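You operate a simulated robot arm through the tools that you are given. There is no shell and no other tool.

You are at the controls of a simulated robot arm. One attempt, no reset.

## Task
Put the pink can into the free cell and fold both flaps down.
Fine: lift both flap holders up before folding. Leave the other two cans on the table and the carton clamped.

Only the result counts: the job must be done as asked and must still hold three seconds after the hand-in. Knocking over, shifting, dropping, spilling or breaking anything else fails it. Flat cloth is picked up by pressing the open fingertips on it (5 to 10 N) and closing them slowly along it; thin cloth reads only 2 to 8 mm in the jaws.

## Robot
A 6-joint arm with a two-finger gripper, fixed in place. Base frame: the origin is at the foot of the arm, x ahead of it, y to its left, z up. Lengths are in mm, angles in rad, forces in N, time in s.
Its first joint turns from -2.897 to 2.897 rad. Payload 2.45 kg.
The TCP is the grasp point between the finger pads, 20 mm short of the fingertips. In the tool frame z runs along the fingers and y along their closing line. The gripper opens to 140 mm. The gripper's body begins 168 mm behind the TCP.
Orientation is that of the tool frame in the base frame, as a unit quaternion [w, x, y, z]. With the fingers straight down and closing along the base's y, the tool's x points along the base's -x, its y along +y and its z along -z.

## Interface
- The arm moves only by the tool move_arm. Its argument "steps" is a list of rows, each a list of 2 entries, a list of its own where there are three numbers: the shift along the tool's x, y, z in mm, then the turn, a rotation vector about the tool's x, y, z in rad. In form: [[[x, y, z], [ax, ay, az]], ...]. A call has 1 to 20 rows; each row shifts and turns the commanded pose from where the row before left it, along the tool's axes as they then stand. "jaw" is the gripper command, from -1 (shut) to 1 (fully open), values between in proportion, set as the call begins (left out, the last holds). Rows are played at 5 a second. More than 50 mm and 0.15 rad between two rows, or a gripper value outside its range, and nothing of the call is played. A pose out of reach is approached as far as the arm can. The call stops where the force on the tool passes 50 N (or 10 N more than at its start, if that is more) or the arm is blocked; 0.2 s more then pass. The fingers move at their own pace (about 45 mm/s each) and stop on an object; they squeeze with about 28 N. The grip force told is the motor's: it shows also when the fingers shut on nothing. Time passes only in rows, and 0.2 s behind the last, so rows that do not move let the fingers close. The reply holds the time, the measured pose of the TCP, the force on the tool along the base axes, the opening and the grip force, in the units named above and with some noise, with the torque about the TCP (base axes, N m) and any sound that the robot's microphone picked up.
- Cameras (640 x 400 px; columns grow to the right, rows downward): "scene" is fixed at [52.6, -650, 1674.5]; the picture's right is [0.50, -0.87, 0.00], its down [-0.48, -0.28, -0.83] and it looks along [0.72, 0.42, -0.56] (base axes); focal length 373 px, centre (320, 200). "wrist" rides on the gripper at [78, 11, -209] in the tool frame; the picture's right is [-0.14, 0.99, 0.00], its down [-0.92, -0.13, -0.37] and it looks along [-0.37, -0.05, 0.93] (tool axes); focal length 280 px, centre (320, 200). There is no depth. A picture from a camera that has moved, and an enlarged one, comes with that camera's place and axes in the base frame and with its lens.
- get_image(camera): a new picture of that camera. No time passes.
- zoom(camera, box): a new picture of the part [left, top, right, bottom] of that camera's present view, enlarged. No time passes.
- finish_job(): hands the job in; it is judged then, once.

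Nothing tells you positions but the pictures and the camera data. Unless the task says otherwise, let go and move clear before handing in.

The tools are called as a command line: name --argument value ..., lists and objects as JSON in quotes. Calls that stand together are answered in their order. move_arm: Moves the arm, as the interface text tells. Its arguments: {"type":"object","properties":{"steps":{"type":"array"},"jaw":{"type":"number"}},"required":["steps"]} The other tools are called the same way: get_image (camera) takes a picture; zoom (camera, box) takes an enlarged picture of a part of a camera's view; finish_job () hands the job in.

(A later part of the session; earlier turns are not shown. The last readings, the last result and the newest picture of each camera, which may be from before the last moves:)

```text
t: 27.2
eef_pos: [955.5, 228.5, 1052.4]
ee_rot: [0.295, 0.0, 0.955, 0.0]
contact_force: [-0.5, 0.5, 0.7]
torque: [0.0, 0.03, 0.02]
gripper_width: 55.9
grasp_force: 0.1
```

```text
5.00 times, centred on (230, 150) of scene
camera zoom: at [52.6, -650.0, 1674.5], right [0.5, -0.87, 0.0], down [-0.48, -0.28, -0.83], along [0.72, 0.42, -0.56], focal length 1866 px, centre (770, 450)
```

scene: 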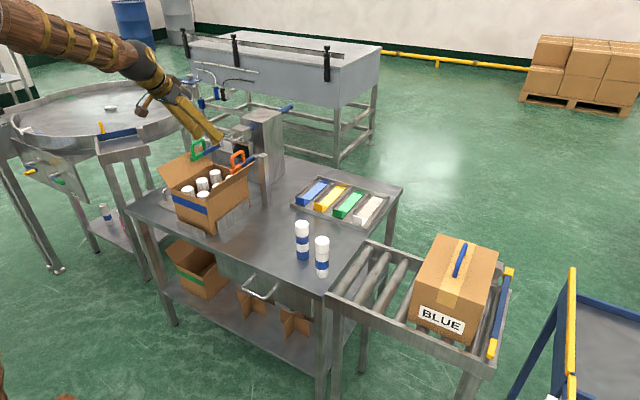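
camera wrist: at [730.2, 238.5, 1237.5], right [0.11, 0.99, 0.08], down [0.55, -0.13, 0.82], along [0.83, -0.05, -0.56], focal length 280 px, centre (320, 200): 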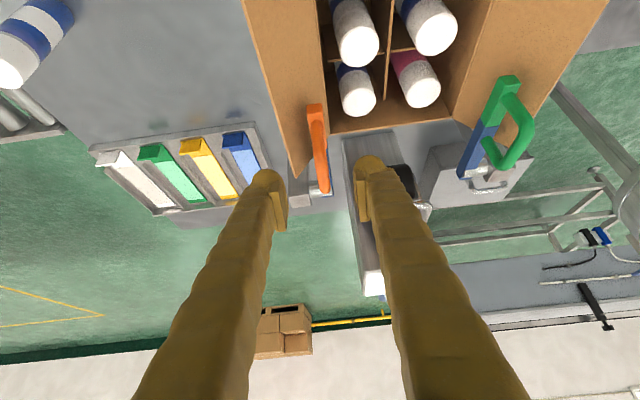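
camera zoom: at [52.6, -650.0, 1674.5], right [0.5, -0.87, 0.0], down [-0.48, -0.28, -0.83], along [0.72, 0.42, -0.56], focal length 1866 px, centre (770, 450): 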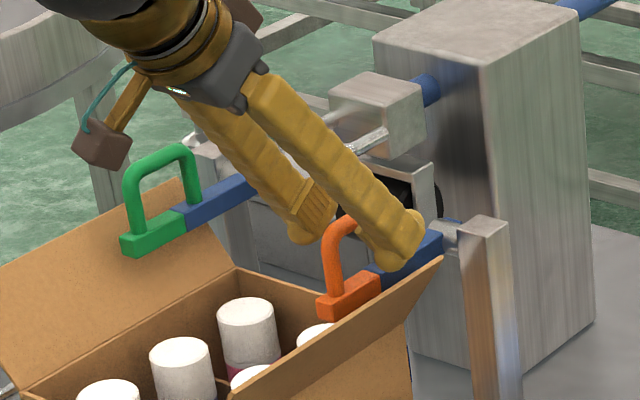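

The fingers straddle the orange bar, so I'm closing on it.

move_arm --steps '[[[0, 0, 3], [0, 0, 0]], [[0, 0, 0], [0, 0, 0]], [[0, 0, 0], [0, 0, 0]], [[0, 0, 0], [0, 0, 0]], [[0, 0, 0], [0, 0, 0]]]' --jaw -1

zoom --camera "wrist" --box '[240, 90, 400, 240]'

zoom --camera "scene" --box '[190, 110, 270, 190]'

```text
t: 28.4
eef_pos: [958.4, 229.5, 1049.5]
ee_rot: [0.296, -0.001, 0.955, 0.001]
contact_force: [5.4, 27.0, -4.8]
torque: [0.01, 0.07, 0.38]
gripper_width: 11.1
grasp_force: 37.9
```

```text
2.67 times, centred on (320, 165) of wrist
camera zoom: at [776.0, 240.4, 1175.7], right [0.11, 0.99, 0.08], down [0.55, -0.13, 0.82], along [0.83, -0.05, -0.56], focal length 748 px, centre (320, 293)
```

zoom: 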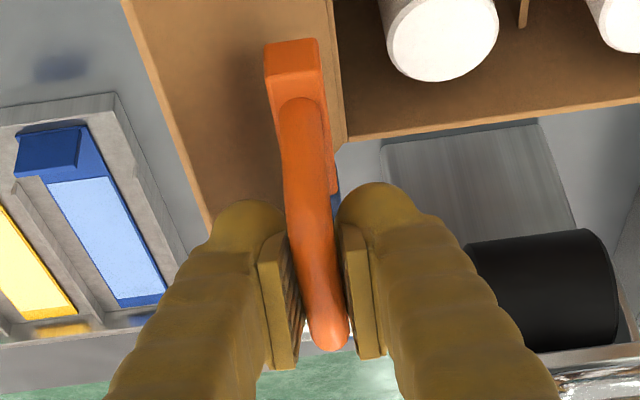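

```text
5.00 times, centred on (230, 150) of scene
camera zoom: at [52.6, -650.0, 1674.5], right [0.5, -0.87, 0.0], down [-0.48, -0.28, -0.83], along [0.72, 0.42, -0.56], focal length 1866 px, centre (770, 450)
```

zoom: 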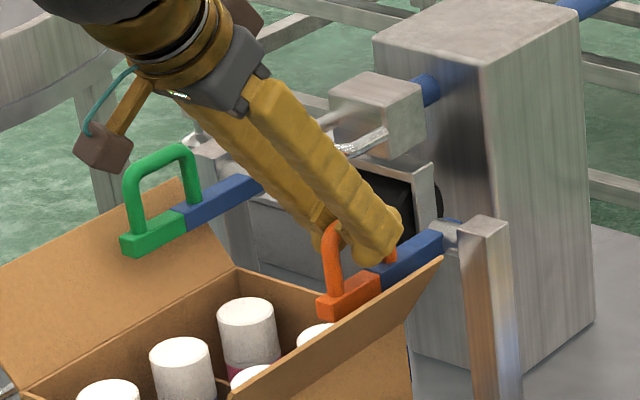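

The grip holds, but a 27 N side force shows the bar is slightly to +y of the jaw centre, so I'm easing the tool that way.

move_arm --steps '[[[0, 1, 0], [0, 0, 0]], [[0, 0, 0], [0, 0, 0]]]'

```text
t: 29.0
eef_pos: [958.6, 229.8, 1048.7]
ee_rot: [0.295, -0.001, 0.955, 0.0]
contact_force: [-1.8, 20.2, -0.6]
torque: [-0.02, 0.21, 0.26]
gripper_width: 11.0
grasp_force: 37.9
```

move_arm --steps '[[[0, 1.2, 0], [0, 0, 0]], [[0, 1.2, 0], [0, 0, 0]], [[0, 0, 0], [0, 0, 0]]]'

```text
t: 29.8
eef_pos: [958.7, 228.7, 1048.9]
ee_rot: [0.296, 0.0, 0.955, 0.0]
contact_force: [-2.9, -21.0, 6.8]
torque: [0.01, -0.61, -0.33]
gripper_width: 10.9
grasp_force: 38.6
```

move_arm --steps '[[[0, -1.2, 0], [0, 0, 0]], [[0, 0, 0], [0, 0, 0]]]'

```text
t: 30.4
eef_pos: [959.3, 229.6, 1048.4]
ee_rot: [0.296, 0.0, 0.955, 0.0]
contact_force: [1.7, -15.4, 5.3]
torque: [0.02, -0.11, -0.25]
gripper_width: 10.8
grasp_force: 37.9
```

move_arm --steps '[[[0, -0.8, 0], [0, 0, 0]], [[0, 0, 0], [0, 0, 0]]]'

```text
t: 31.0
eef_pos: [958.6, 230.4, 1047.7]
ee_rot: [0.295, 0.0, 0.955, 0.0]
contact_force: [-8.3, -4.0, 6.1]
torque: [0.02, -0.05, -0.06]
gripper_width: 10.5
grasp_force: 38.1
```

The side force is nearly gone. I'm starting the lift with a small arc step about the estimated hinge and watching the forces.

move_arm --steps '[[[-6.4, 0, -3.2], [0, 0, 0]], [[-6.4, 0, -3.2], [0, 0, 0]], [[0, 0, 0], [0, 0, 0]]]'

zoom --camera "scene" --box '[190, 110, 270, 190]'

```text
t: 31.8
eef_pos: [968.3, 229.7, 1058.8]
ee_rot: [0.295, 0.0, 0.955, 0.0]
contact_force: [18.4, 4.3, -26.7]
torque: [0.0, 1.22, 0.03]
gripper_width: 8.9
grasp_force: 36.2
```

```text
5.00 times, centred on (230, 150) of scene
camera zoom: at [52.6, -650.0, 1674.5], right [0.5, -0.87, 0.0], down [-0.48, -0.28, -0.83], along [0.72, 0.42, -0.56], focal length 1866 px, centre (770, 450)
```

zoom: 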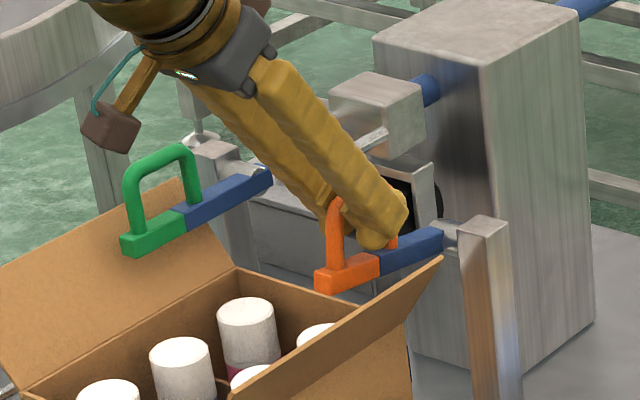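

zoom --camera "wrist" --box '[270, 100, 390, 240]'

zoom --camera "scene" --box '[220, 135, 260, 175]'

```text
2.86 times, centred on (330, 170) of wrist
camera zoom: at [785.1, 240.7, 1185.7], right [0.11, 0.99, 0.08], down [0.55, -0.13, 0.82], along [0.83, -0.05, -0.56], focal length 801 px, centre (291, 286)
```

zoom: 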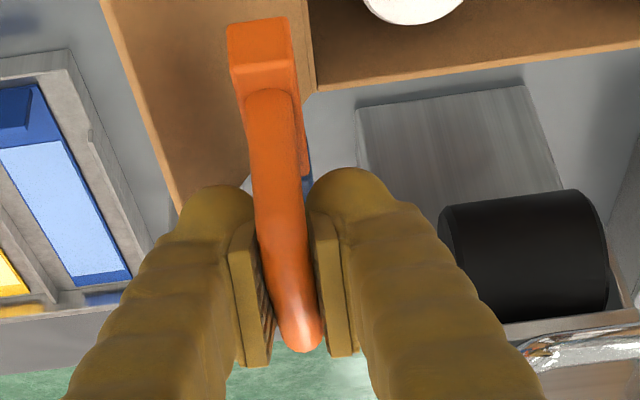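

```text
10.00 times, centred on (240, 155) of scene
camera zoom: at [52.6, -650.0, 1674.5], right [0.5, -0.87, 0.0], down [-0.48, -0.28, -0.83], along [0.72, 0.42, -0.56], focal length 3732 px, centre (1120, 650)
```

zoom: 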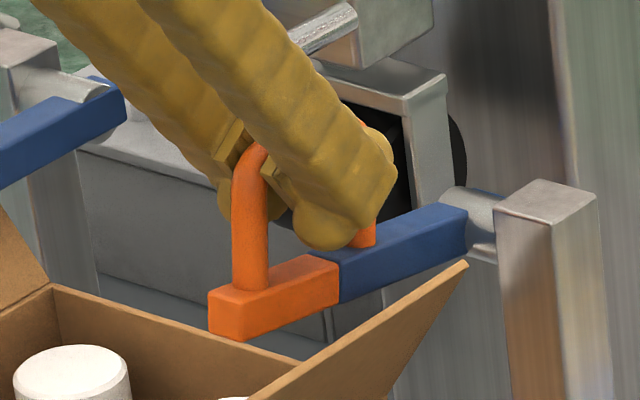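

The lever rises, but the bar seems to sit near the pad tips. I'll open, see whether the lever stays, and grip deeper.

move_arm --steps '[[[0, 0, 0], [0, 0, 0]], [[0, 0, 0], [0, 0, 0]], [[0, 0, 0], [0, 0, 0]]]' --jaw -0.4

zoom --camera "scene" --box '[210, 130, 260, 175]'

zoom --camera "wrist" --box '[270, 100, 390, 240]'

```text
t: 32.6
eef_pos: [967.3, 230.1, 1059.7]
ee_rot: [0.296, 0.0, 0.955, 0.0]
contact_force: [0.1, 0.6, -0.7]
torque: [0.01, 0.0, 0.02]
gripper_width: 41.9
grasp_force: 0.0
```

```text
8.89 times, centred on (235, 152) of scene
camera zoom: at [52.6, -650.0, 1674.5], right [0.5, -0.87, 0.0], down [-0.48, -0.28, -0.83], along [0.72, 0.42, -0.56], focal length 3317 px, centre (1076, 622)
```

zoom: 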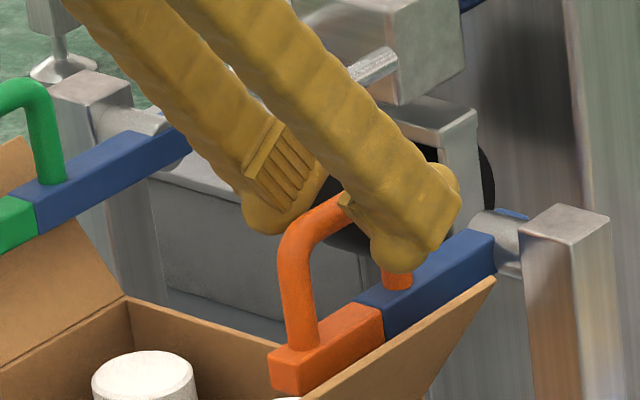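

```text
2.86 times, centred on (330, 170) of wrist
camera zoom: at [784.5, 240.4, 1187.0], right [0.11, 0.99, 0.08], down [0.55, -0.13, 0.82], along [0.83, -0.05, -0.56], focal length 801 px, centre (291, 286)
```

zoom: 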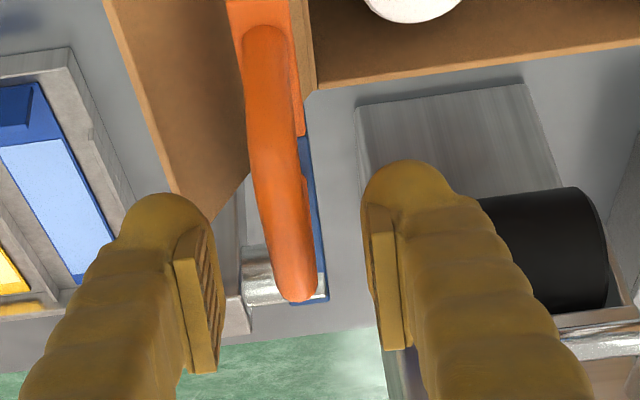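

The lever falls back when released, and gripping the bar mainly twisted the tool. Since the lever itself is light, I'll back out, close the jaws, and push the handle's front leg up and over from the front instead.

move_arm --steps '[[[0, 0, -15], [0, 0, 0]], [[0, 0, -25], [0, 0, 0]], [[0, 0, -30], [0, 0, 0]], [[0, 0, -30], [0, 0, 0]], [[0, 0, 0], [0, -0.1, 0]], [[0, 0, 0], [0, -0.1, 0]], [[0, 0, 0], [0, -0.1, 0]], [[0, 0, 0], [0, 0, 0]]]'

move_arm --steps '[[[0, 0, 0], [0, 0, 0]], [[0, 0, 0], [0, 0, 0]], [[0, 0, 0], [0, 0, 0]], [[0, 0, 0], [0, 0, 0]]]' --jaw -1

get_image --camera "wrist"

zoom --camera "scene" --box '[170, 80, 290, 200]'

```text
t: 34.4
eef_pos: [908.6, 228.5, 1142.9]
ee_rot: [0.435, -0.001, 0.9, 0.0]
contact_force: [-0.4, -0.4, -0.4]
torque: [0.03, -0.03, 0.0]
gripper_width: 42.2
grasp_force: 0.1
```

```text
t: 35.4
eef_pos: [908.3, 228.6, 1143.1]
ee_rot: [0.435, 0.0, 0.9, 0.0]
contact_force: [-0.3, 0.0, 0.6]
torque: [0.02, 0.01, -0.02]
gripper_width: 0.0
grasp_force: 28.1
```

```text
taken
camera wrist: at [696.5, 239.8, 1209.6], right [0.09, 0.99, 0.11], down [0.28, -0.13, 0.95], along [0.96, -0.05, -0.29], focal length 280 px, centre (320, 200)
```

wrist: 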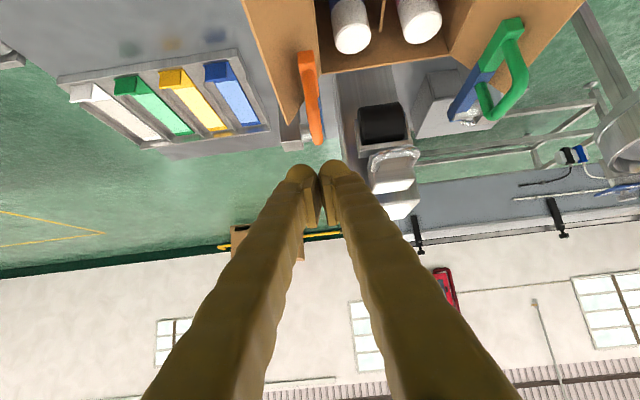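

```text
3.33 times, centred on (230, 140) of scene
camera zoom: at [52.6, -650.0, 1674.5], right [0.5, -0.87, 0.0], down [-0.48, -0.28, -0.83], along [0.72, 0.42, -0.56], focal length 1244 px, centre (620, 400)
```

zoom: 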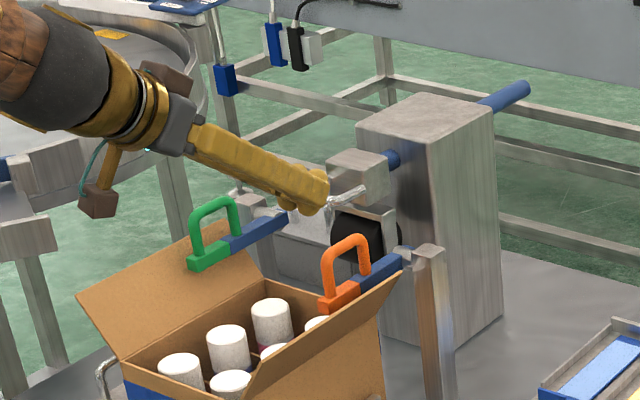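

zoom --camera "wrist" --box '[260, 40, 360, 210]'

zoom --camera "wrist" --box '[420, 0, 548, 140]'

```text
2.35 times, centred on (310, 125) of wrist
camera zoom: at [696.5, 239.8, 1209.6], right [0.09, 0.99, 0.11], down [0.28, -0.13, 0.95], along [0.96, -0.05, -0.29], focal length 660 px, centre (344, 376)
```

zoom: 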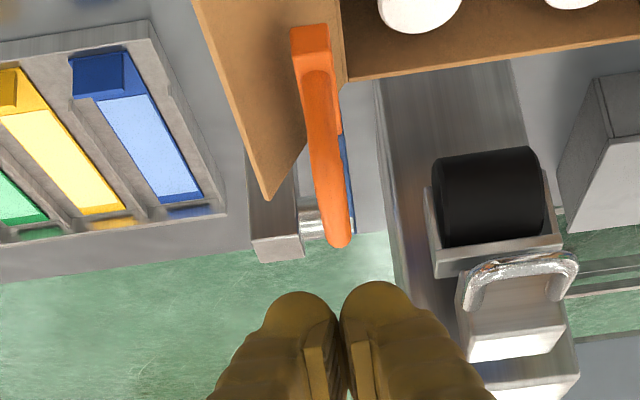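

```text
2.86 times, centred on (484, 70) of wrist
camera zoom: at [696.5, 239.8, 1209.6], right [0.09, 0.99, 0.11], down [0.28, -0.13, 0.95], along [0.96, -0.05, -0.29], focal length 801 px, centre (-149, 571)
```

zoom: 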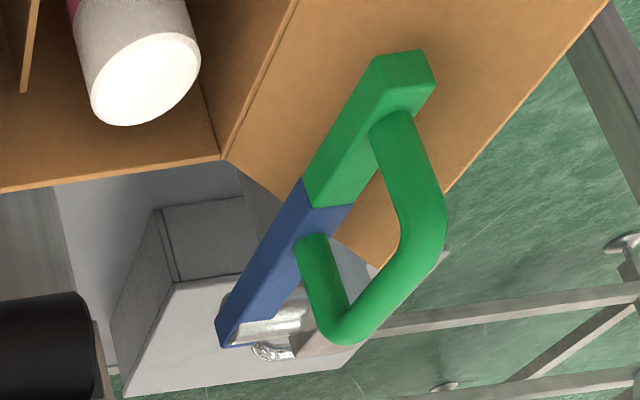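

The closed tips are in front of and above the handle. I'm moving back and down so they sit just in front of the orange handle's front leg.

move_arm --steps '[[[14.3, 0.5, -18], [0, 0, 0]], [[29.5, 0, 23.4], [0, 0, 0]], [[29.5, 0, 23.4], [0, 0, 0]], [[29.5, 0, 23.4], [0, 0, 0]], [[0, 0, 0], [0, 0, 0]]]'

get_image --camera "wrist"

zoom --camera "scene" --box '[190, 110, 270, 190]'

```text
t: 36.6
eef_pos: [887.3, 231.7, 1028.8]
ee_rot: [0.435, -0.001, 0.901, 0.001]
contact_force: [0.2, 0.9, 0.8]
torque: [-0.01, 0.02, 0.0]
gripper_width: 0.1
grasp_force: 27.4
```

```text
taken
camera wrist: at [673.6, 243.2, 1096.8], right [0.09, 0.99, 0.11], down [0.28, -0.13, 0.95], along [0.96, -0.05, -0.29], focal length 280 px, centre (320, 200)
```

wrist: 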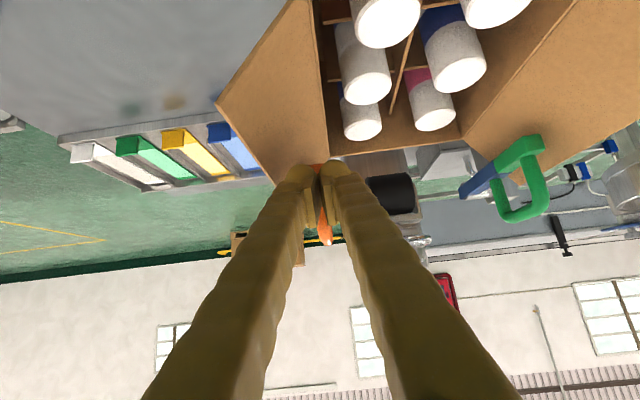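

```text
5.00 times, centred on (230, 150) of scene
camera zoom: at [52.6, -650.0, 1674.5], right [0.5, -0.87, 0.0], down [-0.48, -0.28, -0.83], along [0.72, 0.42, -0.56], focal length 1866 px, centre (770, 450)
```

zoom: 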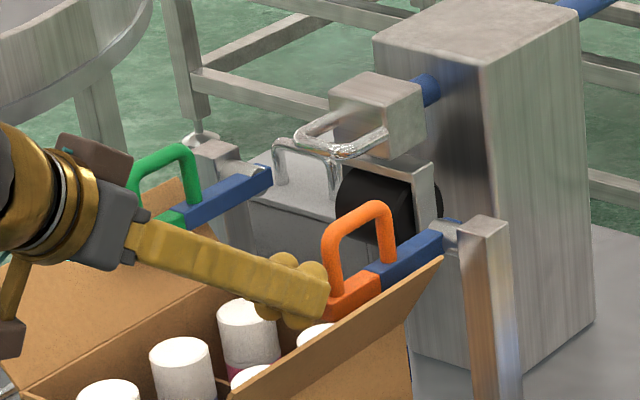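

move_arm --steps '[[[-5.4, -1, 5.8], [0, 0, 0]], [[-5.4, -1, 5.8], [0, 0, 0]], [[0, 0, 0], [0, 0, 0]]]'

zoom --camera "scene" --box '[190, 110, 270, 190]'

```text
t: 37.4
eef_pos: [902.7, 229.3, 1030.5]
ee_rot: [0.435, 0.001, 0.9, -0.001]
contact_force: [-0.6, -0.4, 0.5]
torque: [0.02, -0.03, 0.02]
gripper_width: 0.2
grasp_force: 28.3
```

```text
5.00 times, centred on (230, 150) of scene
camera zoom: at [52.6, -650.0, 1674.5], right [0.5, -0.87, 0.0], down [-0.48, -0.28, -0.83], along [0.72, 0.42, -0.56], focal length 1866 px, centre (770, 450)
```

zoom: 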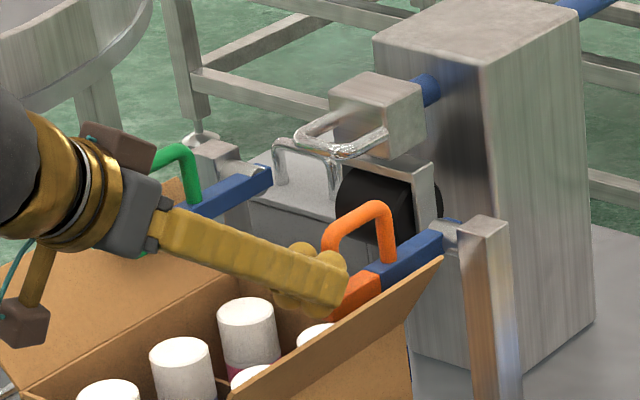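

move_arm --steps '[[[-3.1, 0, 3.9], [0, 0, 0]], [[0, 0, 0], [0, 0, 0]]]'

```text
t: 38.0
eef_pos: [908.5, 229.2, 1031.2]
ee_rot: [0.436, 0.0, 0.9, 0.0]
contact_force: [-24.2, 4.5, 6.0]
torque: [-0.07, -0.08, 0.13]
gripper_width: 6.0
grasp_force: 29.1
```

zoom --camera "scene" --box '[210, 130, 260, 175]'

zoom --camera "wrist" --box '[270, 140, 370, 260]'

```text
8.89 times, centred on (235, 152) of scene
camera zoom: at [52.6, -650.0, 1674.5], right [0.5, -0.87, 0.0], down [-0.48, -0.28, -0.83], along [0.72, 0.42, -0.56], focal length 3317 px, centre (1076, 622)
```

zoom: 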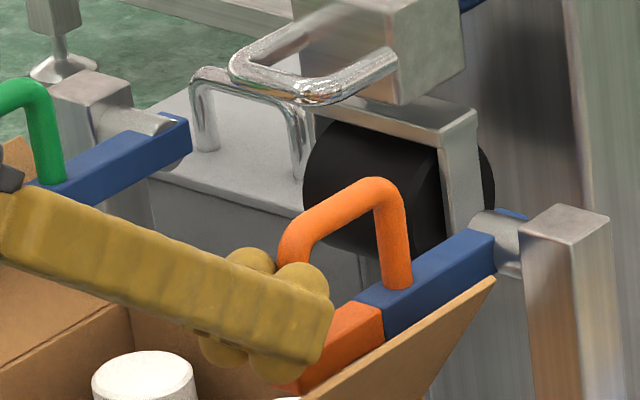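

```text
3.33 times, centred on (320, 200) of wrist
camera zoom: at [694.8, 240.4, 1098.6], right [0.09, 0.99, 0.11], down [0.28, -0.13, 0.95], along [0.96, -0.05, -0.29], focal length 935 px, centre (320, 200)
```

zoom: 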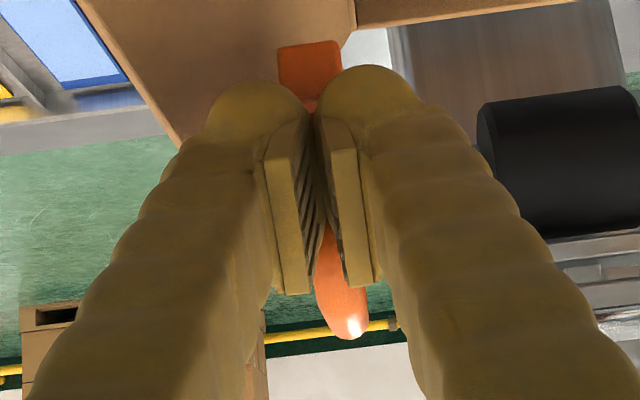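

The leg wedges into the seam between the fingertips. I'll back off and shift sideways so that one finger's solid tip pushes the leg.

move_arm --steps '[[[0, 0, -12], [0, 0, 0]], [[0, 0, -12], [0, 0, 0]], [[0, 10, 0], [0, 0, 0]], [[-5, 0, 8], [0, 0, 0]], [[0, 0, 0], [0, 0, 0]]]'

zoom --camera "wrist" --box '[270, 140, 370, 260]'

```text
t: 39.2
eef_pos: [898.0, 237.2, 1046.0]
ee_rot: [0.436, 0.002, 0.9, -0.001]
contact_force: [0.3, -0.3, -0.2]
torque: [-0.01, -0.01, 0.0]
gripper_width: 0.2
grasp_force: 29.5
```

```text
3.33 times, centred on (320, 200) of wrist
camera zoom: at [685.7, 248.7, 1112.6], right [0.09, 0.99, 0.11], down [0.28, -0.13, 0.95], along [0.96, -0.05, -0.29], focal length 935 px, centre (320, 200)
```

zoom: 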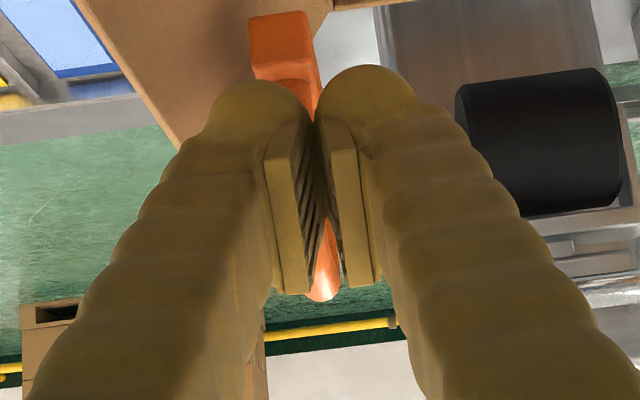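

move_arm --steps '[[[6.5, 1, 2.5], [0, 0, 0]], [[6.5, 1, 2.5], [0, 0, 0]], [[0, 0, 0], [0, 0, 0]]]'

move_arm --steps '[[[-5, 0, 6.3], [0, 0, 0]], [[-2.5, 0, 3.1], [0, 0, 0]], [[0, 0, 0], [0, 0, 0]]]'

```text
t: 40.0
eef_pos: [894.4, 239.8, 1032.7]
ee_rot: [0.435, 0.001, 0.9, 0.0]
contact_force: [0.2, -0.3, -0.1]
torque: [0.01, 0.01, -0.01]
gripper_width: 0.2
grasp_force: 29.2
```

```text
t: 40.7
eef_pos: [904.3, 239.3, 1031.2]
ee_rot: [0.434, 0.0, 0.901, 0.001]
contact_force: [-17.2, -1.7, 5.0]
torque: [-0.01, -0.18, -0.21]
gripper_width: 0.1
grasp_force: 28.9
stopped in row 3: the force on the tool passed its limit at 56 N (the readings are from after the stop); the commanded pose is now the measured one
```

zoom --camera "scene" --box '[210, 130, 260, 175]'

zoom --camera "wrist" --box '[270, 140, 370, 260]'

```text
8.89 times, centred on (235, 152) of scene
camera zoom: at [52.6, -650.0, 1674.5], right [0.5, -0.87, 0.0], down [-0.48, -0.28, -0.83], along [0.72, 0.42, -0.56], focal length 3317 px, centre (1076, 622)
```

zoom: 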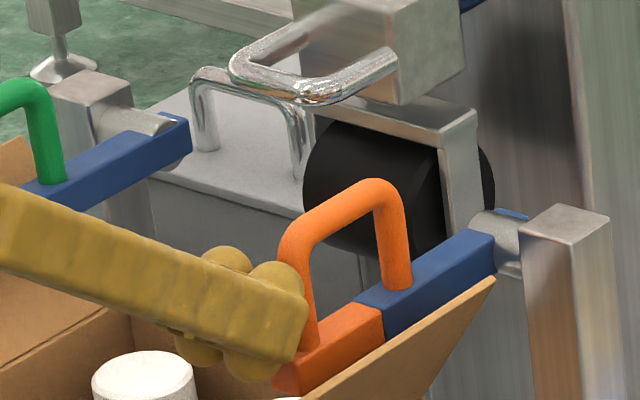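

```text
3.33 times, centred on (320, 200) of wrist
camera zoom: at [691.5, 251.1, 1098.3], right [0.09, 0.99, 0.11], down [0.28, -0.13, 0.95], along [0.95, -0.05, -0.29], focal length 935 px, centre (320, 200)
```

zoom: 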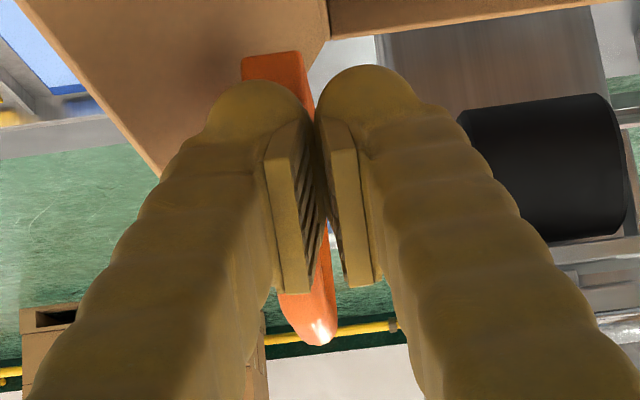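

Pushing straight forward jams by friction, because the leg has to move mostly upward. I'll keep contact and drag it up along the arc about the hinge instead.

move_arm --steps '[[[-6.65, 0, -2.72], [0, 0, 0]], [[-6.65, 0, -2.72], [0, 0, 0]], [[-6.83, 0, -2.1], [0, 0, 0]], [[-6.83, 0, -2.1], [0, 0, 0]]]'

zoom --camera "scene" --box '[210, 130, 260, 175]'

```text
t: 41.7
eef_pos: [913.9, 239.8, 1058.9]
ee_rot: [0.434, 0.001, 0.901, 0.0]
contact_force: [-0.6, 1.0, -0.2]
torque: [0.0, 0.01, 0.01]
gripper_width: 0.0
grasp_force: 29.3
```

```text
8.89 times, centred on (235, 152) of scene
camera zoom: at [52.6, -650.0, 1674.5], right [0.5, -0.87, 0.0], down [-0.48, -0.28, -0.83], along [0.72, 0.42, -0.56], focal length 3317 px, centre (1076, 622)
```

zoom: 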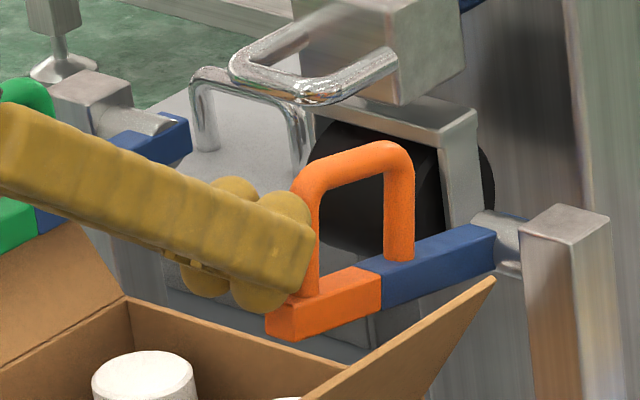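

The lever is following, lifted by about 10° with almost no force. I'm continuing along the arc.

move_arm --steps '[[[-7, 0, -1.5], [0, 0, 0]], [[-7, 0, -1.5], [0, 0, 0]], [[-7.1, 0, -0.8], [0, 0, 0]], [[-7.1, 0, -0.6], [0, 0, 0]], [[-7.2, 0, 0], [0, 0, 0]], [[-7.2, 0, 0.2], [0, 0, 0]], [[-7.2, 0, 0.6], [0, 0, 0]], [[-7.2, 0, 0.8], [0, 0, 0]]]'

zoom --camera "scene" --box '[210, 120, 266, 175]'

```text
t: 43.5
eef_pos: [946.7, 239.2, 1104.8]
ee_rot: [0.435, 0.001, 0.901, -0.001]
contact_force: [-12.9, -7.0, 15.4]
torque: [-0.26, -0.27, -0.2]
gripper_width: 0.0
grasp_force: 29.4
```

```text
7.27 times, centred on (238, 148) of scene
camera zoom: at [52.6, -650.0, 1674.5], right [0.5, -0.87, 0.0], down [-0.48, -0.28, -0.83], along [0.72, 0.42, -0.56], focal length 2714 px, centre (916, 582)
```

zoom: 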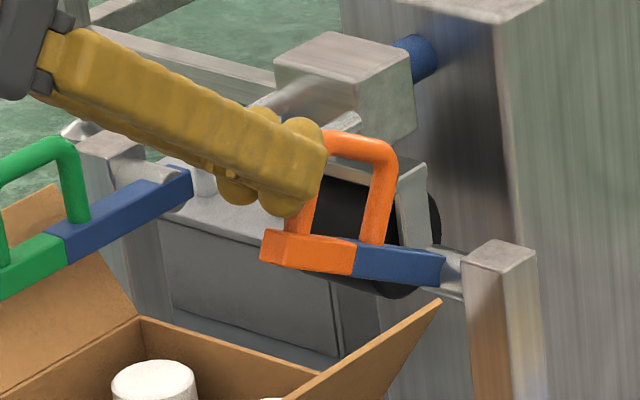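

move_arm --steps '[[[-7.1, 0, 0.8], [0, 0, 0]], [[-7.1, 0, 0.9], [0, 0, 0]], [[-7.0, 0, 1.4], [0, 0, 0]], [[-7.0, 0, 1.6], [0, 0, 0]]]'

zoom --camera "scene" --box '[210, 110, 274, 175]'

```text
t: 44.5
eef_pos: [966.9, 239.7, 1123.0]
ee_rot: [0.434, 0.001, 0.901, 0.0]
contact_force: [0.0, 0.6, -0.3]
torque: [-0.03, -0.01, -0.04]
gripper_width: 0.1
grasp_force: 29.2
```

```text
6.15 times, centred on (242, 142) of scene
camera zoom: at [52.6, -650.0, 1674.5], right [0.5, -0.87, 0.0], down [-0.48, -0.28, -0.83], along [0.72, 0.42, -0.56], focal length 2296 px, centre (800, 554)
```

zoom: 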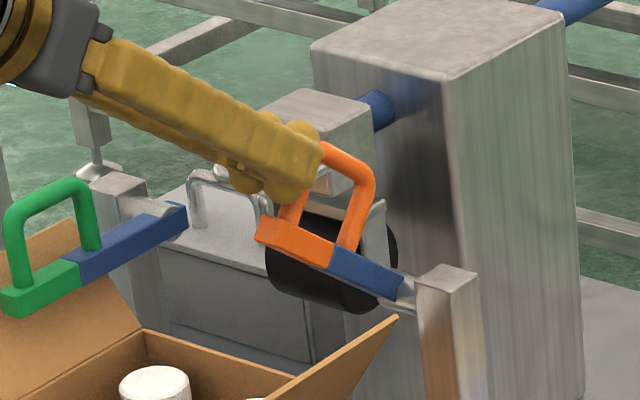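

move_arm --steps '[[[-6.8, 0, 2.2], [0, 0, 0]], [[-6.8, 0, 2.2], [0, 0, 0]], [[-6.6, 0, 2.8], [0, 0, 0]], [[-6.6, 0, 2.8], [0, 0, 0]], [[-6.35, 0, 3.4], [0, 0, 0]], [[-6.35, 0, 3.4], [0, 0, 0]], [[-6.0, 0, 3.9], [0, 0, 0]], [[-6.0, 0, 3.9], [0, 0, 0]]]'

zoom --camera "scene" --box '[210, 110, 274, 175]'

```text
t: 46.3
eef_pos: [1018.8, 239.7, 1148.9]
ee_rot: [0.435, 0.0, 0.9, 0.0]
contact_force: [-0.8, 1.3, 0.6]
torque: [0.0, -0.01, 0.0]
gripper_width: 0.0
grasp_force: 29.0
```

```text
6.15 times, centred on (242, 142) of scene
camera zoom: at [52.6, -650.0, 1674.5], right [0.5, -0.87, 0.0], down [-0.48, -0.28, -0.83], along [0.72, 0.42, -0.56], focal length 2296 px, centre (800, 554)
```

zoom: 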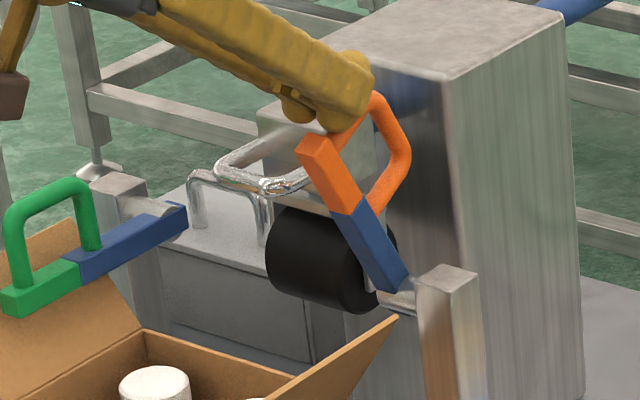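

move_arm --steps '[[[-5.7, 0, 4.4], [0, 0, 0]], [[-5.7, 0, 4.4], [0, 0, 0]], [[-5.3, 0, 4.9], [0, 0, 0]], [[-5.3, 0, 4.9], [0, 0, 0]], [[-4.8, 0, 5.35], [0, 0, 0]], [[-4.8, 0, 5.35], [0, 0, 0]], [[-4.3, 0, 5.7], [0, 0, 0]], [[-4.3, 0, 5.7], [0, 0, 0]]]'

zoom --camera "scene" --box '[210, 90, 290, 175]'

```text
t: 48.1
eef_pos: [1076.3, 239.7, 1154.5]
ee_rot: [0.435, 0.001, 0.9, 0.0]
contact_force: [-0.3, 0.0, 0.2]
torque: [0.0, 0.01, 0.01]
gripper_width: 0.0
grasp_force: 29.6
```

```text
4.71 times, centred on (250, 132) of scene
camera zoom: at [52.6, -650.0, 1674.5], right [0.5, -0.87, 0.0], down [-0.48, -0.28, -0.83], along [0.72, 0.42, -0.56], focal length 1756 px, centre (649, 518)
```

zoom: 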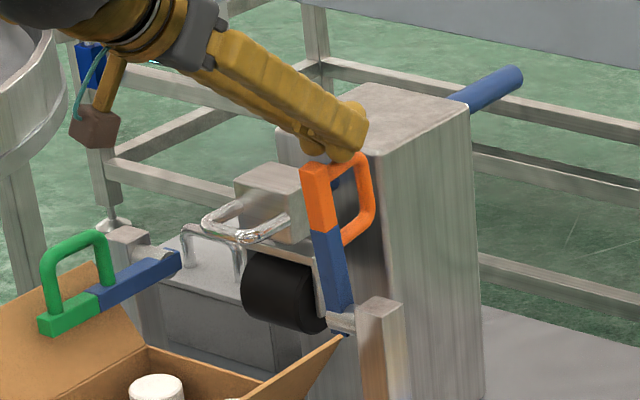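

move_arm --steps '[[[-3.8, 0, 6.1], [0, 0, 0]], [[-3.8, 0, 6.1], [0, 0, 0]], [[-3.2, 0, 6.4], [0, 0, 0]], [[-3.2, 0, 6.4], [0, 0, 0]], [[0, 0, 0], [0, 0, 0]]]'

zoom --camera "scene" --box '[210, 90, 290, 175]'

```text
t: 49.3
eef_pos: [1103.5, 239.1, 1148.9]
ee_rot: [0.435, 0.0, 0.901, 0.001]
contact_force: [0.4, -0.7, 0.7]
torque: [-0.03, 0.0, 0.05]
gripper_width: 0.0
grasp_force: 29.2
```

```text
4.71 times, centred on (250, 132) of scene
camera zoom: at [52.6, -650.0, 1674.5], right [0.5, -0.87, 0.0], down [-0.48, -0.28, -0.83], along [0.72, 0.42, -0.56], focal length 1756 px, centre (649, 518)
```

zoom: 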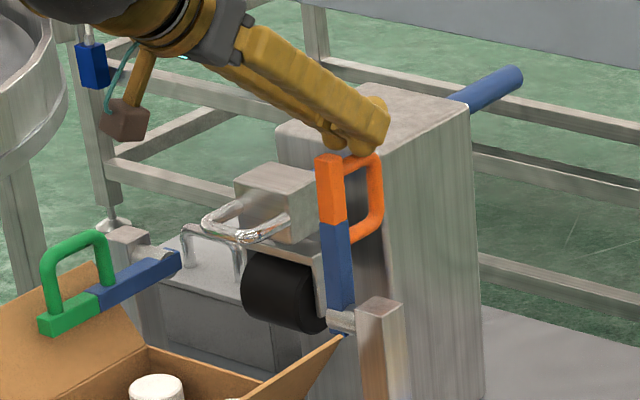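

move_arm --steps '[[[-2.7, 0, 6.6], [0, 0, 0]], [[-2.7, 0, 6.6], [0, 0, 0]], [[-2.1, 0, 6.8], [0, 0, 0]], [[0, 0, 0], [0, 0, 0]]]'

zoom --camera "scene" --box '[210, 90, 290, 175]'

```text
t: 50.3
eef_pos: [1123.9, 239.4, 1142.6]
ee_rot: [0.434, 0.001, 0.901, 0.0]
contact_force: [0.0, 1.2, 0.7]
torque: [-0.01, -0.02, 0.0]
gripper_width: 0.0
grasp_force: 29.4
```

```text
4.71 times, centred on (250, 132) of scene
camera zoom: at [52.6, -650.0, 1674.5], right [0.5, -0.87, 0.0], down [-0.48, -0.28, -0.83], along [0.72, 0.42, -0.56], focal length 1756 px, centre (649, 518)
```

zoom: 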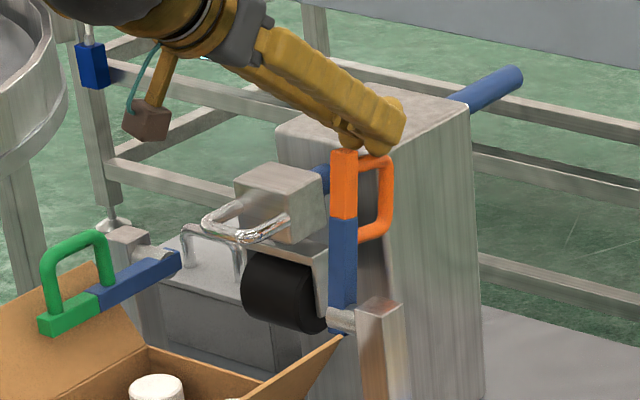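

move_arm --steps '[[[-6, 0, -8], [0, 0, 0]], [[-6, 0, -15], [0, 0, 0]], [[0, 0, -30], [0, 0, 0]], [[0, 0, -30], [0, 0, 0]], [[0, 0, 0], [0, 0, 0]]]'

zoom --camera "scene" --box '[210, 90, 290, 175]'

```text
t: 51.5
eef_pos: [1067.7, 240.7, 1202.2]
ee_rot: [0.434, 0.001, 0.901, -0.001]
contact_force: [-1.1, 0.7, -0.4]
torque: [-0.01, 0.01, 0.01]
gripper_width: 0.0
grasp_force: 29.8
```

```text
4.71 times, centred on (250, 132) of scene
camera zoom: at [52.6, -650.0, 1674.5], right [0.5, -0.87, 0.0], down [-0.48, -0.28, -0.83], along [0.72, 0.42, -0.56], focal length 1756 px, centre (649, 518)
```

zoom: 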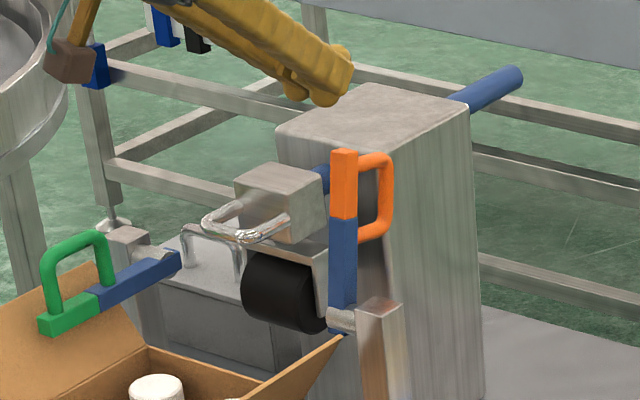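

The orange holder stays up on its own. Next is the green holder (front leg near x 935, y 427.5): I'm moving around to in front of it to use the same technique.

move_arm --steps '[[[0, 0, -30], [0, 0, 0]], [[22, 0, -28], [0, 0, 0]], [[22, 0, -28], [0, 0, 0]], [[22, 0, -28], [0, 0, 0]], [[22, 0, -28], [0, 0, 0]], [[0, 35, 0], [0, 0, 0]], [[0, 35, 0], [0, 0, 0]], [[0, 36, 0], [0, 0, 0]], [[0, 36, 0], [0, 0, 0]], [[0, 35, 0], [0, 0, 0]], [[0, 0, 0], [0, 0, 0]]]'

get_image --camera "wrist"

get_image --camera "scene"

```text
t: 53.9
eef_pos: [902.5, 417.6, 1220.6]
ee_rot: [0.435, 0.001, 0.901, 0.0]
contact_force: [0.5, 0.2, 0.8]
torque: [0.0, 0.01, -0.02]
gripper_width: 0.0
grasp_force: 29.4
```

```text
taken
camera wrist: at [690.1, 428.5, 1288.6], right [0.09, 0.99, 0.11], down [0.28, -0.13, 0.95], along [0.95, -0.05, -0.29], focal length 280 px, centre (320, 200)
```

wrist: 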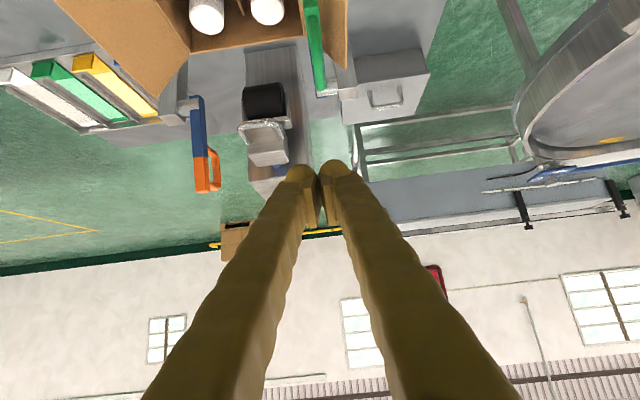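

```text
taken
```

scene: 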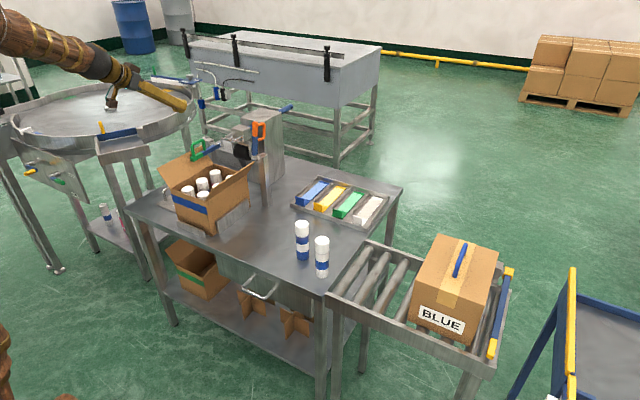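

move_arm --steps '[[[32, 0, 20], [0, 0, 0]], [[32, 0, 20], [0, 0, 0]], [[32, 0, 20], [0, 0, 0]], [[32, 0, 20], [0, 0, 0]], [[0, 0, 0], [0, 0, 0]]]'

zoom --camera "wrist" --box '[270, 140, 370, 260]'

zoom --camera "scene" --box '[160, 100, 256, 190]'

```text
t: 55.1
eef_pos: [883.5, 414.4, 1071.4]
ee_rot: [0.434, 0.001, 0.901, 0.0]
contact_force: [-0.3, -1.1, -0.3]
torque: [-0.01, 0.02, 0.01]
gripper_width: 0.1
grasp_force: 29.4
```

```text
3.33 times, centred on (320, 200) of wrist
camera zoom: at [671.6, 426.2, 1139.7], right [0.09, 0.99, 0.11], down [0.28, -0.13, 0.95], along [0.95, -0.05, -0.29], focal length 935 px, centre (320, 200)
```

zoom: 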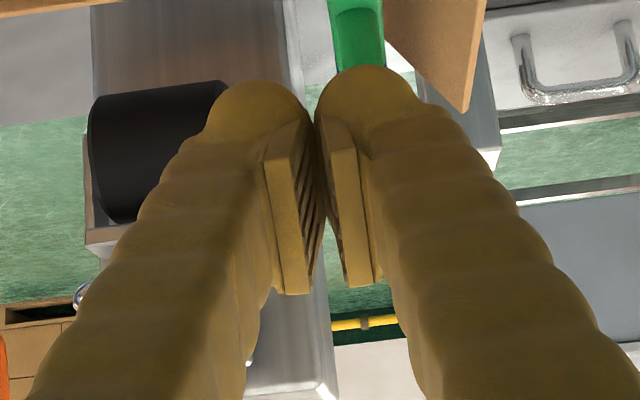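

```text
4.44 times, centred on (208, 145) of scene
camera zoom: at [52.6, -650.0, 1674.5], right [0.5, -0.87, 0.0], down [-0.48, -0.28, -0.83], along [0.72, 0.42, -0.56], focal length 1658 px, centre (818, 444)
```

zoom: 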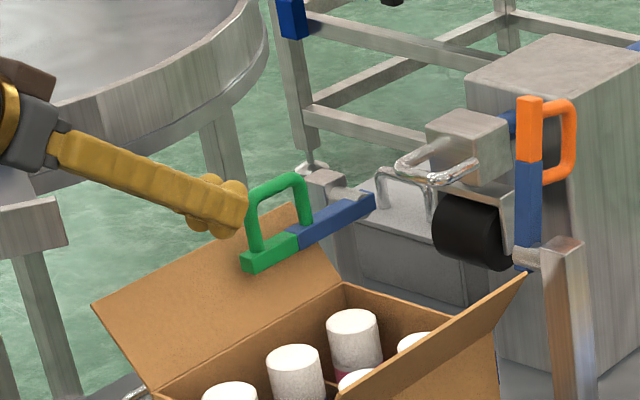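

move_arm --steps '[[[12.3, 2, 15.8], [0, 0, 0]], [[12.3, 0, 15.8], [0, 0, 0]], [[0, 0, 0], [0, 0, 0]]]'

zoom --camera "scene" --box '[160, 110, 240, 190]'

zoom --camera "wrist" --box '[270, 140, 370, 260]'

```text
t: 55.9
eef_pos: [893.8, 420.2, 1034.2]
ee_rot: [0.435, 0.0, 0.901, 0.0]
contact_force: [0.7, -0.1, 0.1]
torque: [-0.01, -0.02, 0.03]
gripper_width: 0.0
grasp_force: 29.5
```

```text
5.00 times, centred on (200, 150) of scene
camera zoom: at [52.6, -650.0, 1674.5], right [0.5, -0.87, 0.0], down [-0.48, -0.28, -0.83], along [0.72, 0.42, -0.56], focal length 1866 px, centre (920, 450)
```

zoom: 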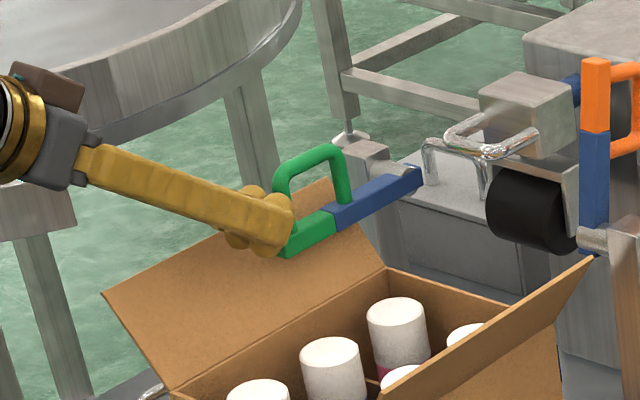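

```text
3.33 times, centred on (320, 200) of wrist
camera zoom: at [681.2, 431.0, 1101.7], right [0.09, 0.99, 0.11], down [0.28, -0.13, 0.95], along [0.95, -0.05, -0.29], focal length 935 px, centre (320, 200)
```

zoom: 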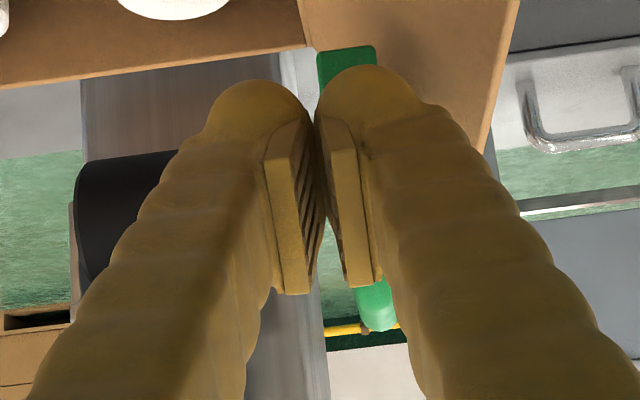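

move_arm --steps '[[[-2.5, -2, 3.1], [0, 0, 0]], [[-1.9, 0, 2.3], [0, 0, 0]], [[0, 0, 0], [0, 0, 0]]]'

move_arm --steps '[[[-1.25, 0, 1.55], [0, 0, 0]], [[0, 0, 0], [0, 0, 0]]]'

```text
t: 56.7
eef_pos: [900.6, 418.1, 1034.5]
ee_rot: [0.434, 0.0, 0.901, 0.001]
contact_force: [0.4, 0.0, 0.4]
torque: [0.01, -0.04, 0.03]
gripper_width: 0.0
grasp_force: 29.8
```

```text
t: 57.3
eef_pos: [902.6, 418.0, 1034.9]
ee_rot: [0.434, 0.001, 0.901, -0.001]
contact_force: [0.6, -0.4, 0.3]
torque: [0.0, 0.0, 0.01]
gripper_width: 0.1
grasp_force: 29.2
```

move_arm --steps '[[[-1.25, 0, 1.55], [0, 0, 0]], [[0, 0, 0], [0, 0, 0]]]'

move_arm --steps '[[[-0.9, 0, 1.1], [0, 0, 0]], [[0, 0, 0], [0, 0, 0]]]'

```text
t: 57.9
eef_pos: [904.6, 418.4, 1036.0]
ee_rot: [0.435, 0.001, 0.901, 0.0]
contact_force: [-32.3, -0.4, 10.4]
torque: [0.18, -0.27, 0.33]
gripper_width: 0.0
grasp_force: 29.5
```

```text
t: 58.2
eef_pos: [903.5, 417.2, 1037.5]
ee_rot: [0.435, 0.0, 0.901, 0.001]
contact_force: [-18.8, -4.2, 5.8]
torque: [0.05, -0.2, 0.08]
gripper_width: 0.3
grasp_force: 29.0
stopped in row 1: the force on the tool passed its limit at 57 N (the readings are from after the stop); the commanded pose is now the measured one
```

move_arm --steps '[[[-6.65, 0, -2.6], [0, 0, 0]], [[-6.65, 0, -2.6], [0, 0, 0]], [[-6.83, 0, -2.0], [0, 0, 0]], [[-6.83, 0, -2.0], [0, 0, 0]]]'

zoom --camera "scene" --box '[160, 110, 240, 190]'

```text
t: 59.2
eef_pos: [915.8, 417.7, 1062.9]
ee_rot: [0.434, 0.002, 0.901, -0.001]
contact_force: [-1.5, 0.1, -1.1]
torque: [0.01, -0.03, 0.04]
gripper_width: 0.0
grasp_force: 29.5
```

```text
5.00 times, centred on (200, 150) of scene
camera zoom: at [52.6, -650.0, 1674.5], right [0.5, -0.87, 0.0], down [-0.48, -0.28, -0.83], along [0.72, 0.42, -0.56], focal length 1866 px, centre (920, 450)
```

zoom: 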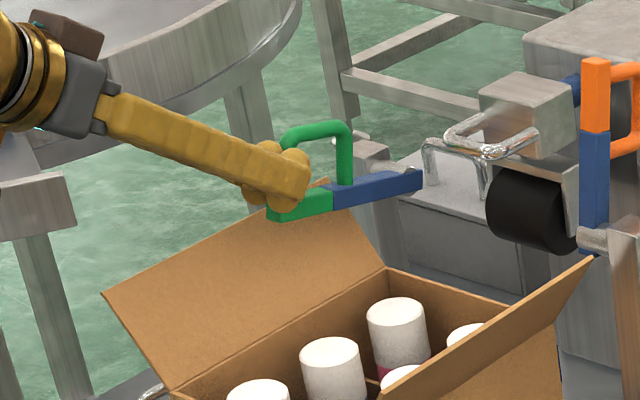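

The green lever is lifting the same way, so I'm continuing along the arc.

move_arm --steps '[[[-7, 0, -1.6], [0, 0, 0]], [[-7, 0, -1.6], [0, 0, 0]], [[-7.1, 0, -0.9], [0, 0, 0]], [[-7.1, 0, -0.7], [0, 0, 0]], [[-7.2, 0, 0], [0, 0, 0]], [[-7.2, 0, 0.2], [0, 0, 0]], [[-7.2, 0, 0.6], [0, 0, 0]], [[-7.2, 0, 0.8], [0, 0, 0]]]'

zoom --camera "scene" --box '[160, 90, 256, 180]'

```text
t: 61.0
eef_pos: [948.5, 419.2, 1110.4]
ee_rot: [0.435, 0.0, 0.9, 0.001]
contact_force: [0.9, 0.1, -0.4]
torque: [-0.01, 0.0, -0.01]
gripper_width: 0.2
grasp_force: 29.6
```

```text
4.44 times, centred on (208, 135) of scene
camera zoom: at [52.6, -650.0, 1674.5], right [0.5, -0.87, 0.0], down [-0.48, -0.28, -0.83], along [0.72, 0.42, -0.56], focal length 1658 px, centre (818, 489)
```

zoom: 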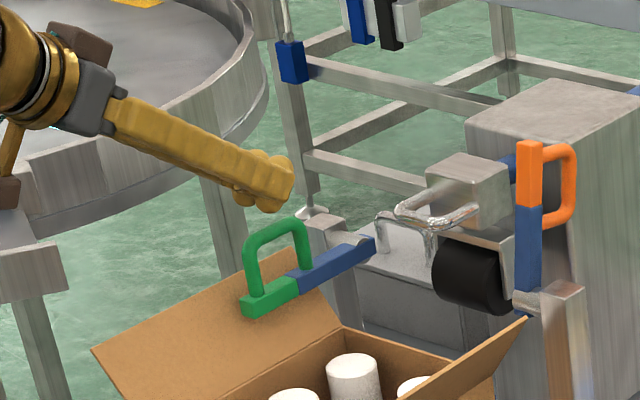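

The tip rode over the handle corner and the lever dropped back, because my contact was about 6 mm too high. I'll return and start lower on the leg.

move_arm --steps '[[[19.6, 0, -24.7], [0, 0, 0]], [[19.6, 0, -24.7], [0, 0, 0]], [[21.7, -1, 17.2], [0, 0, 0]], [[21.7, 0, 17.2], [0, 0, 0]], [[21.7, 0, 17.2], [0, 0, 0]], [[0, 0, 0], [0, 0, 0]]]'

zoom --camera "scene" --box '[160, 110, 240, 190]'

zoom --camera "wrist" --box '[270, 140, 370, 260]'

```text
t: 62.4
eef_pos: [884.7, 416.3, 1028.3]
ee_rot: [0.434, 0.001, 0.901, -0.001]
contact_force: [-0.6, -0.5, 0.8]
torque: [0.03, -0.01, 0.0]
gripper_width: 0.0
grasp_force: 29.5
```

```text
5.00 times, centred on (200, 150) of scene
camera zoom: at [52.6, -650.0, 1674.5], right [0.5, -0.87, 0.0], down [-0.48, -0.28, -0.83], along [0.72, 0.42, -0.56], focal length 1866 px, centre (920, 450)
```

zoom: 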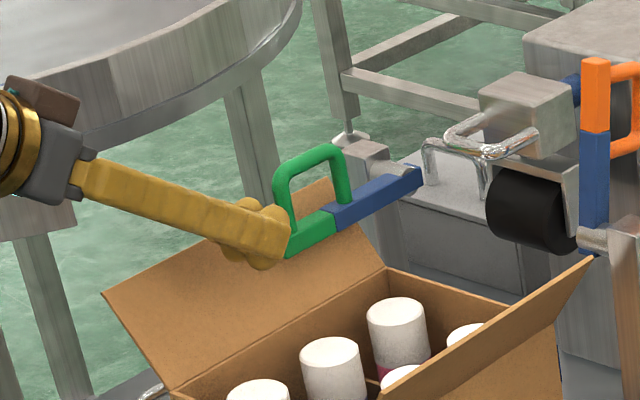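

```text
3.33 times, centred on (320, 200) of wrist
camera zoom: at [672.2, 426.8, 1096.2], right [0.09, 0.99, 0.11], down [0.28, -0.13, 0.95], along [0.95, -0.05, -0.29], focal length 935 px, centre (320, 200)
```

zoom: 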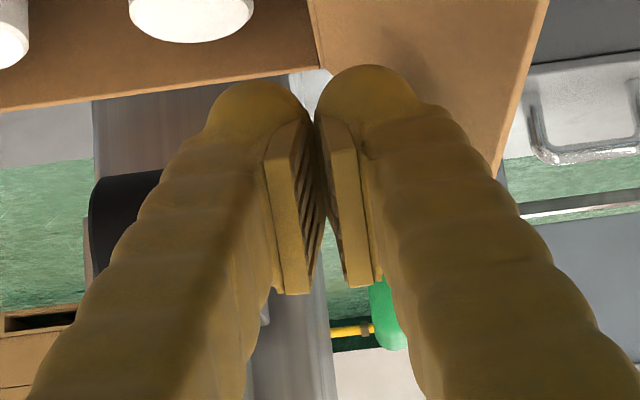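

move_arm --steps '[[[-4.2, 0.5, 4.9], [0, 0, 0]], [[-4.2, 0.5, 4.9], [0, 0, 0]], [[0, 0, 0], [0, 0, 0]]]'

move_arm --steps '[[[-1.1, 0, 1.4], [0, 0, 0]], [[-1.1, 0, 1.4], [0, 0, 0]], [[0, 0, 0], [0, 0, 0]]]'

```text
t: 63.2
eef_pos: [896.6, 415.9, 1028.4]
ee_rot: [0.435, 0.0, 0.901, 0.0]
contact_force: [0.5, -0.2, 0.8]
torque: [0.03, -0.03, 0.01]
gripper_width: 0.1
grasp_force: 29.6
```

```text
t: 64.0
eef_pos: [902.0, 418.4, 1027.0]
ee_rot: [0.435, 0.0, 0.901, 0.0]
contact_force: [0.3, 0.4, 0.9]
torque: [-0.02, 0.01, 0.01]
gripper_width: 0.0
grasp_force: 29.3
```

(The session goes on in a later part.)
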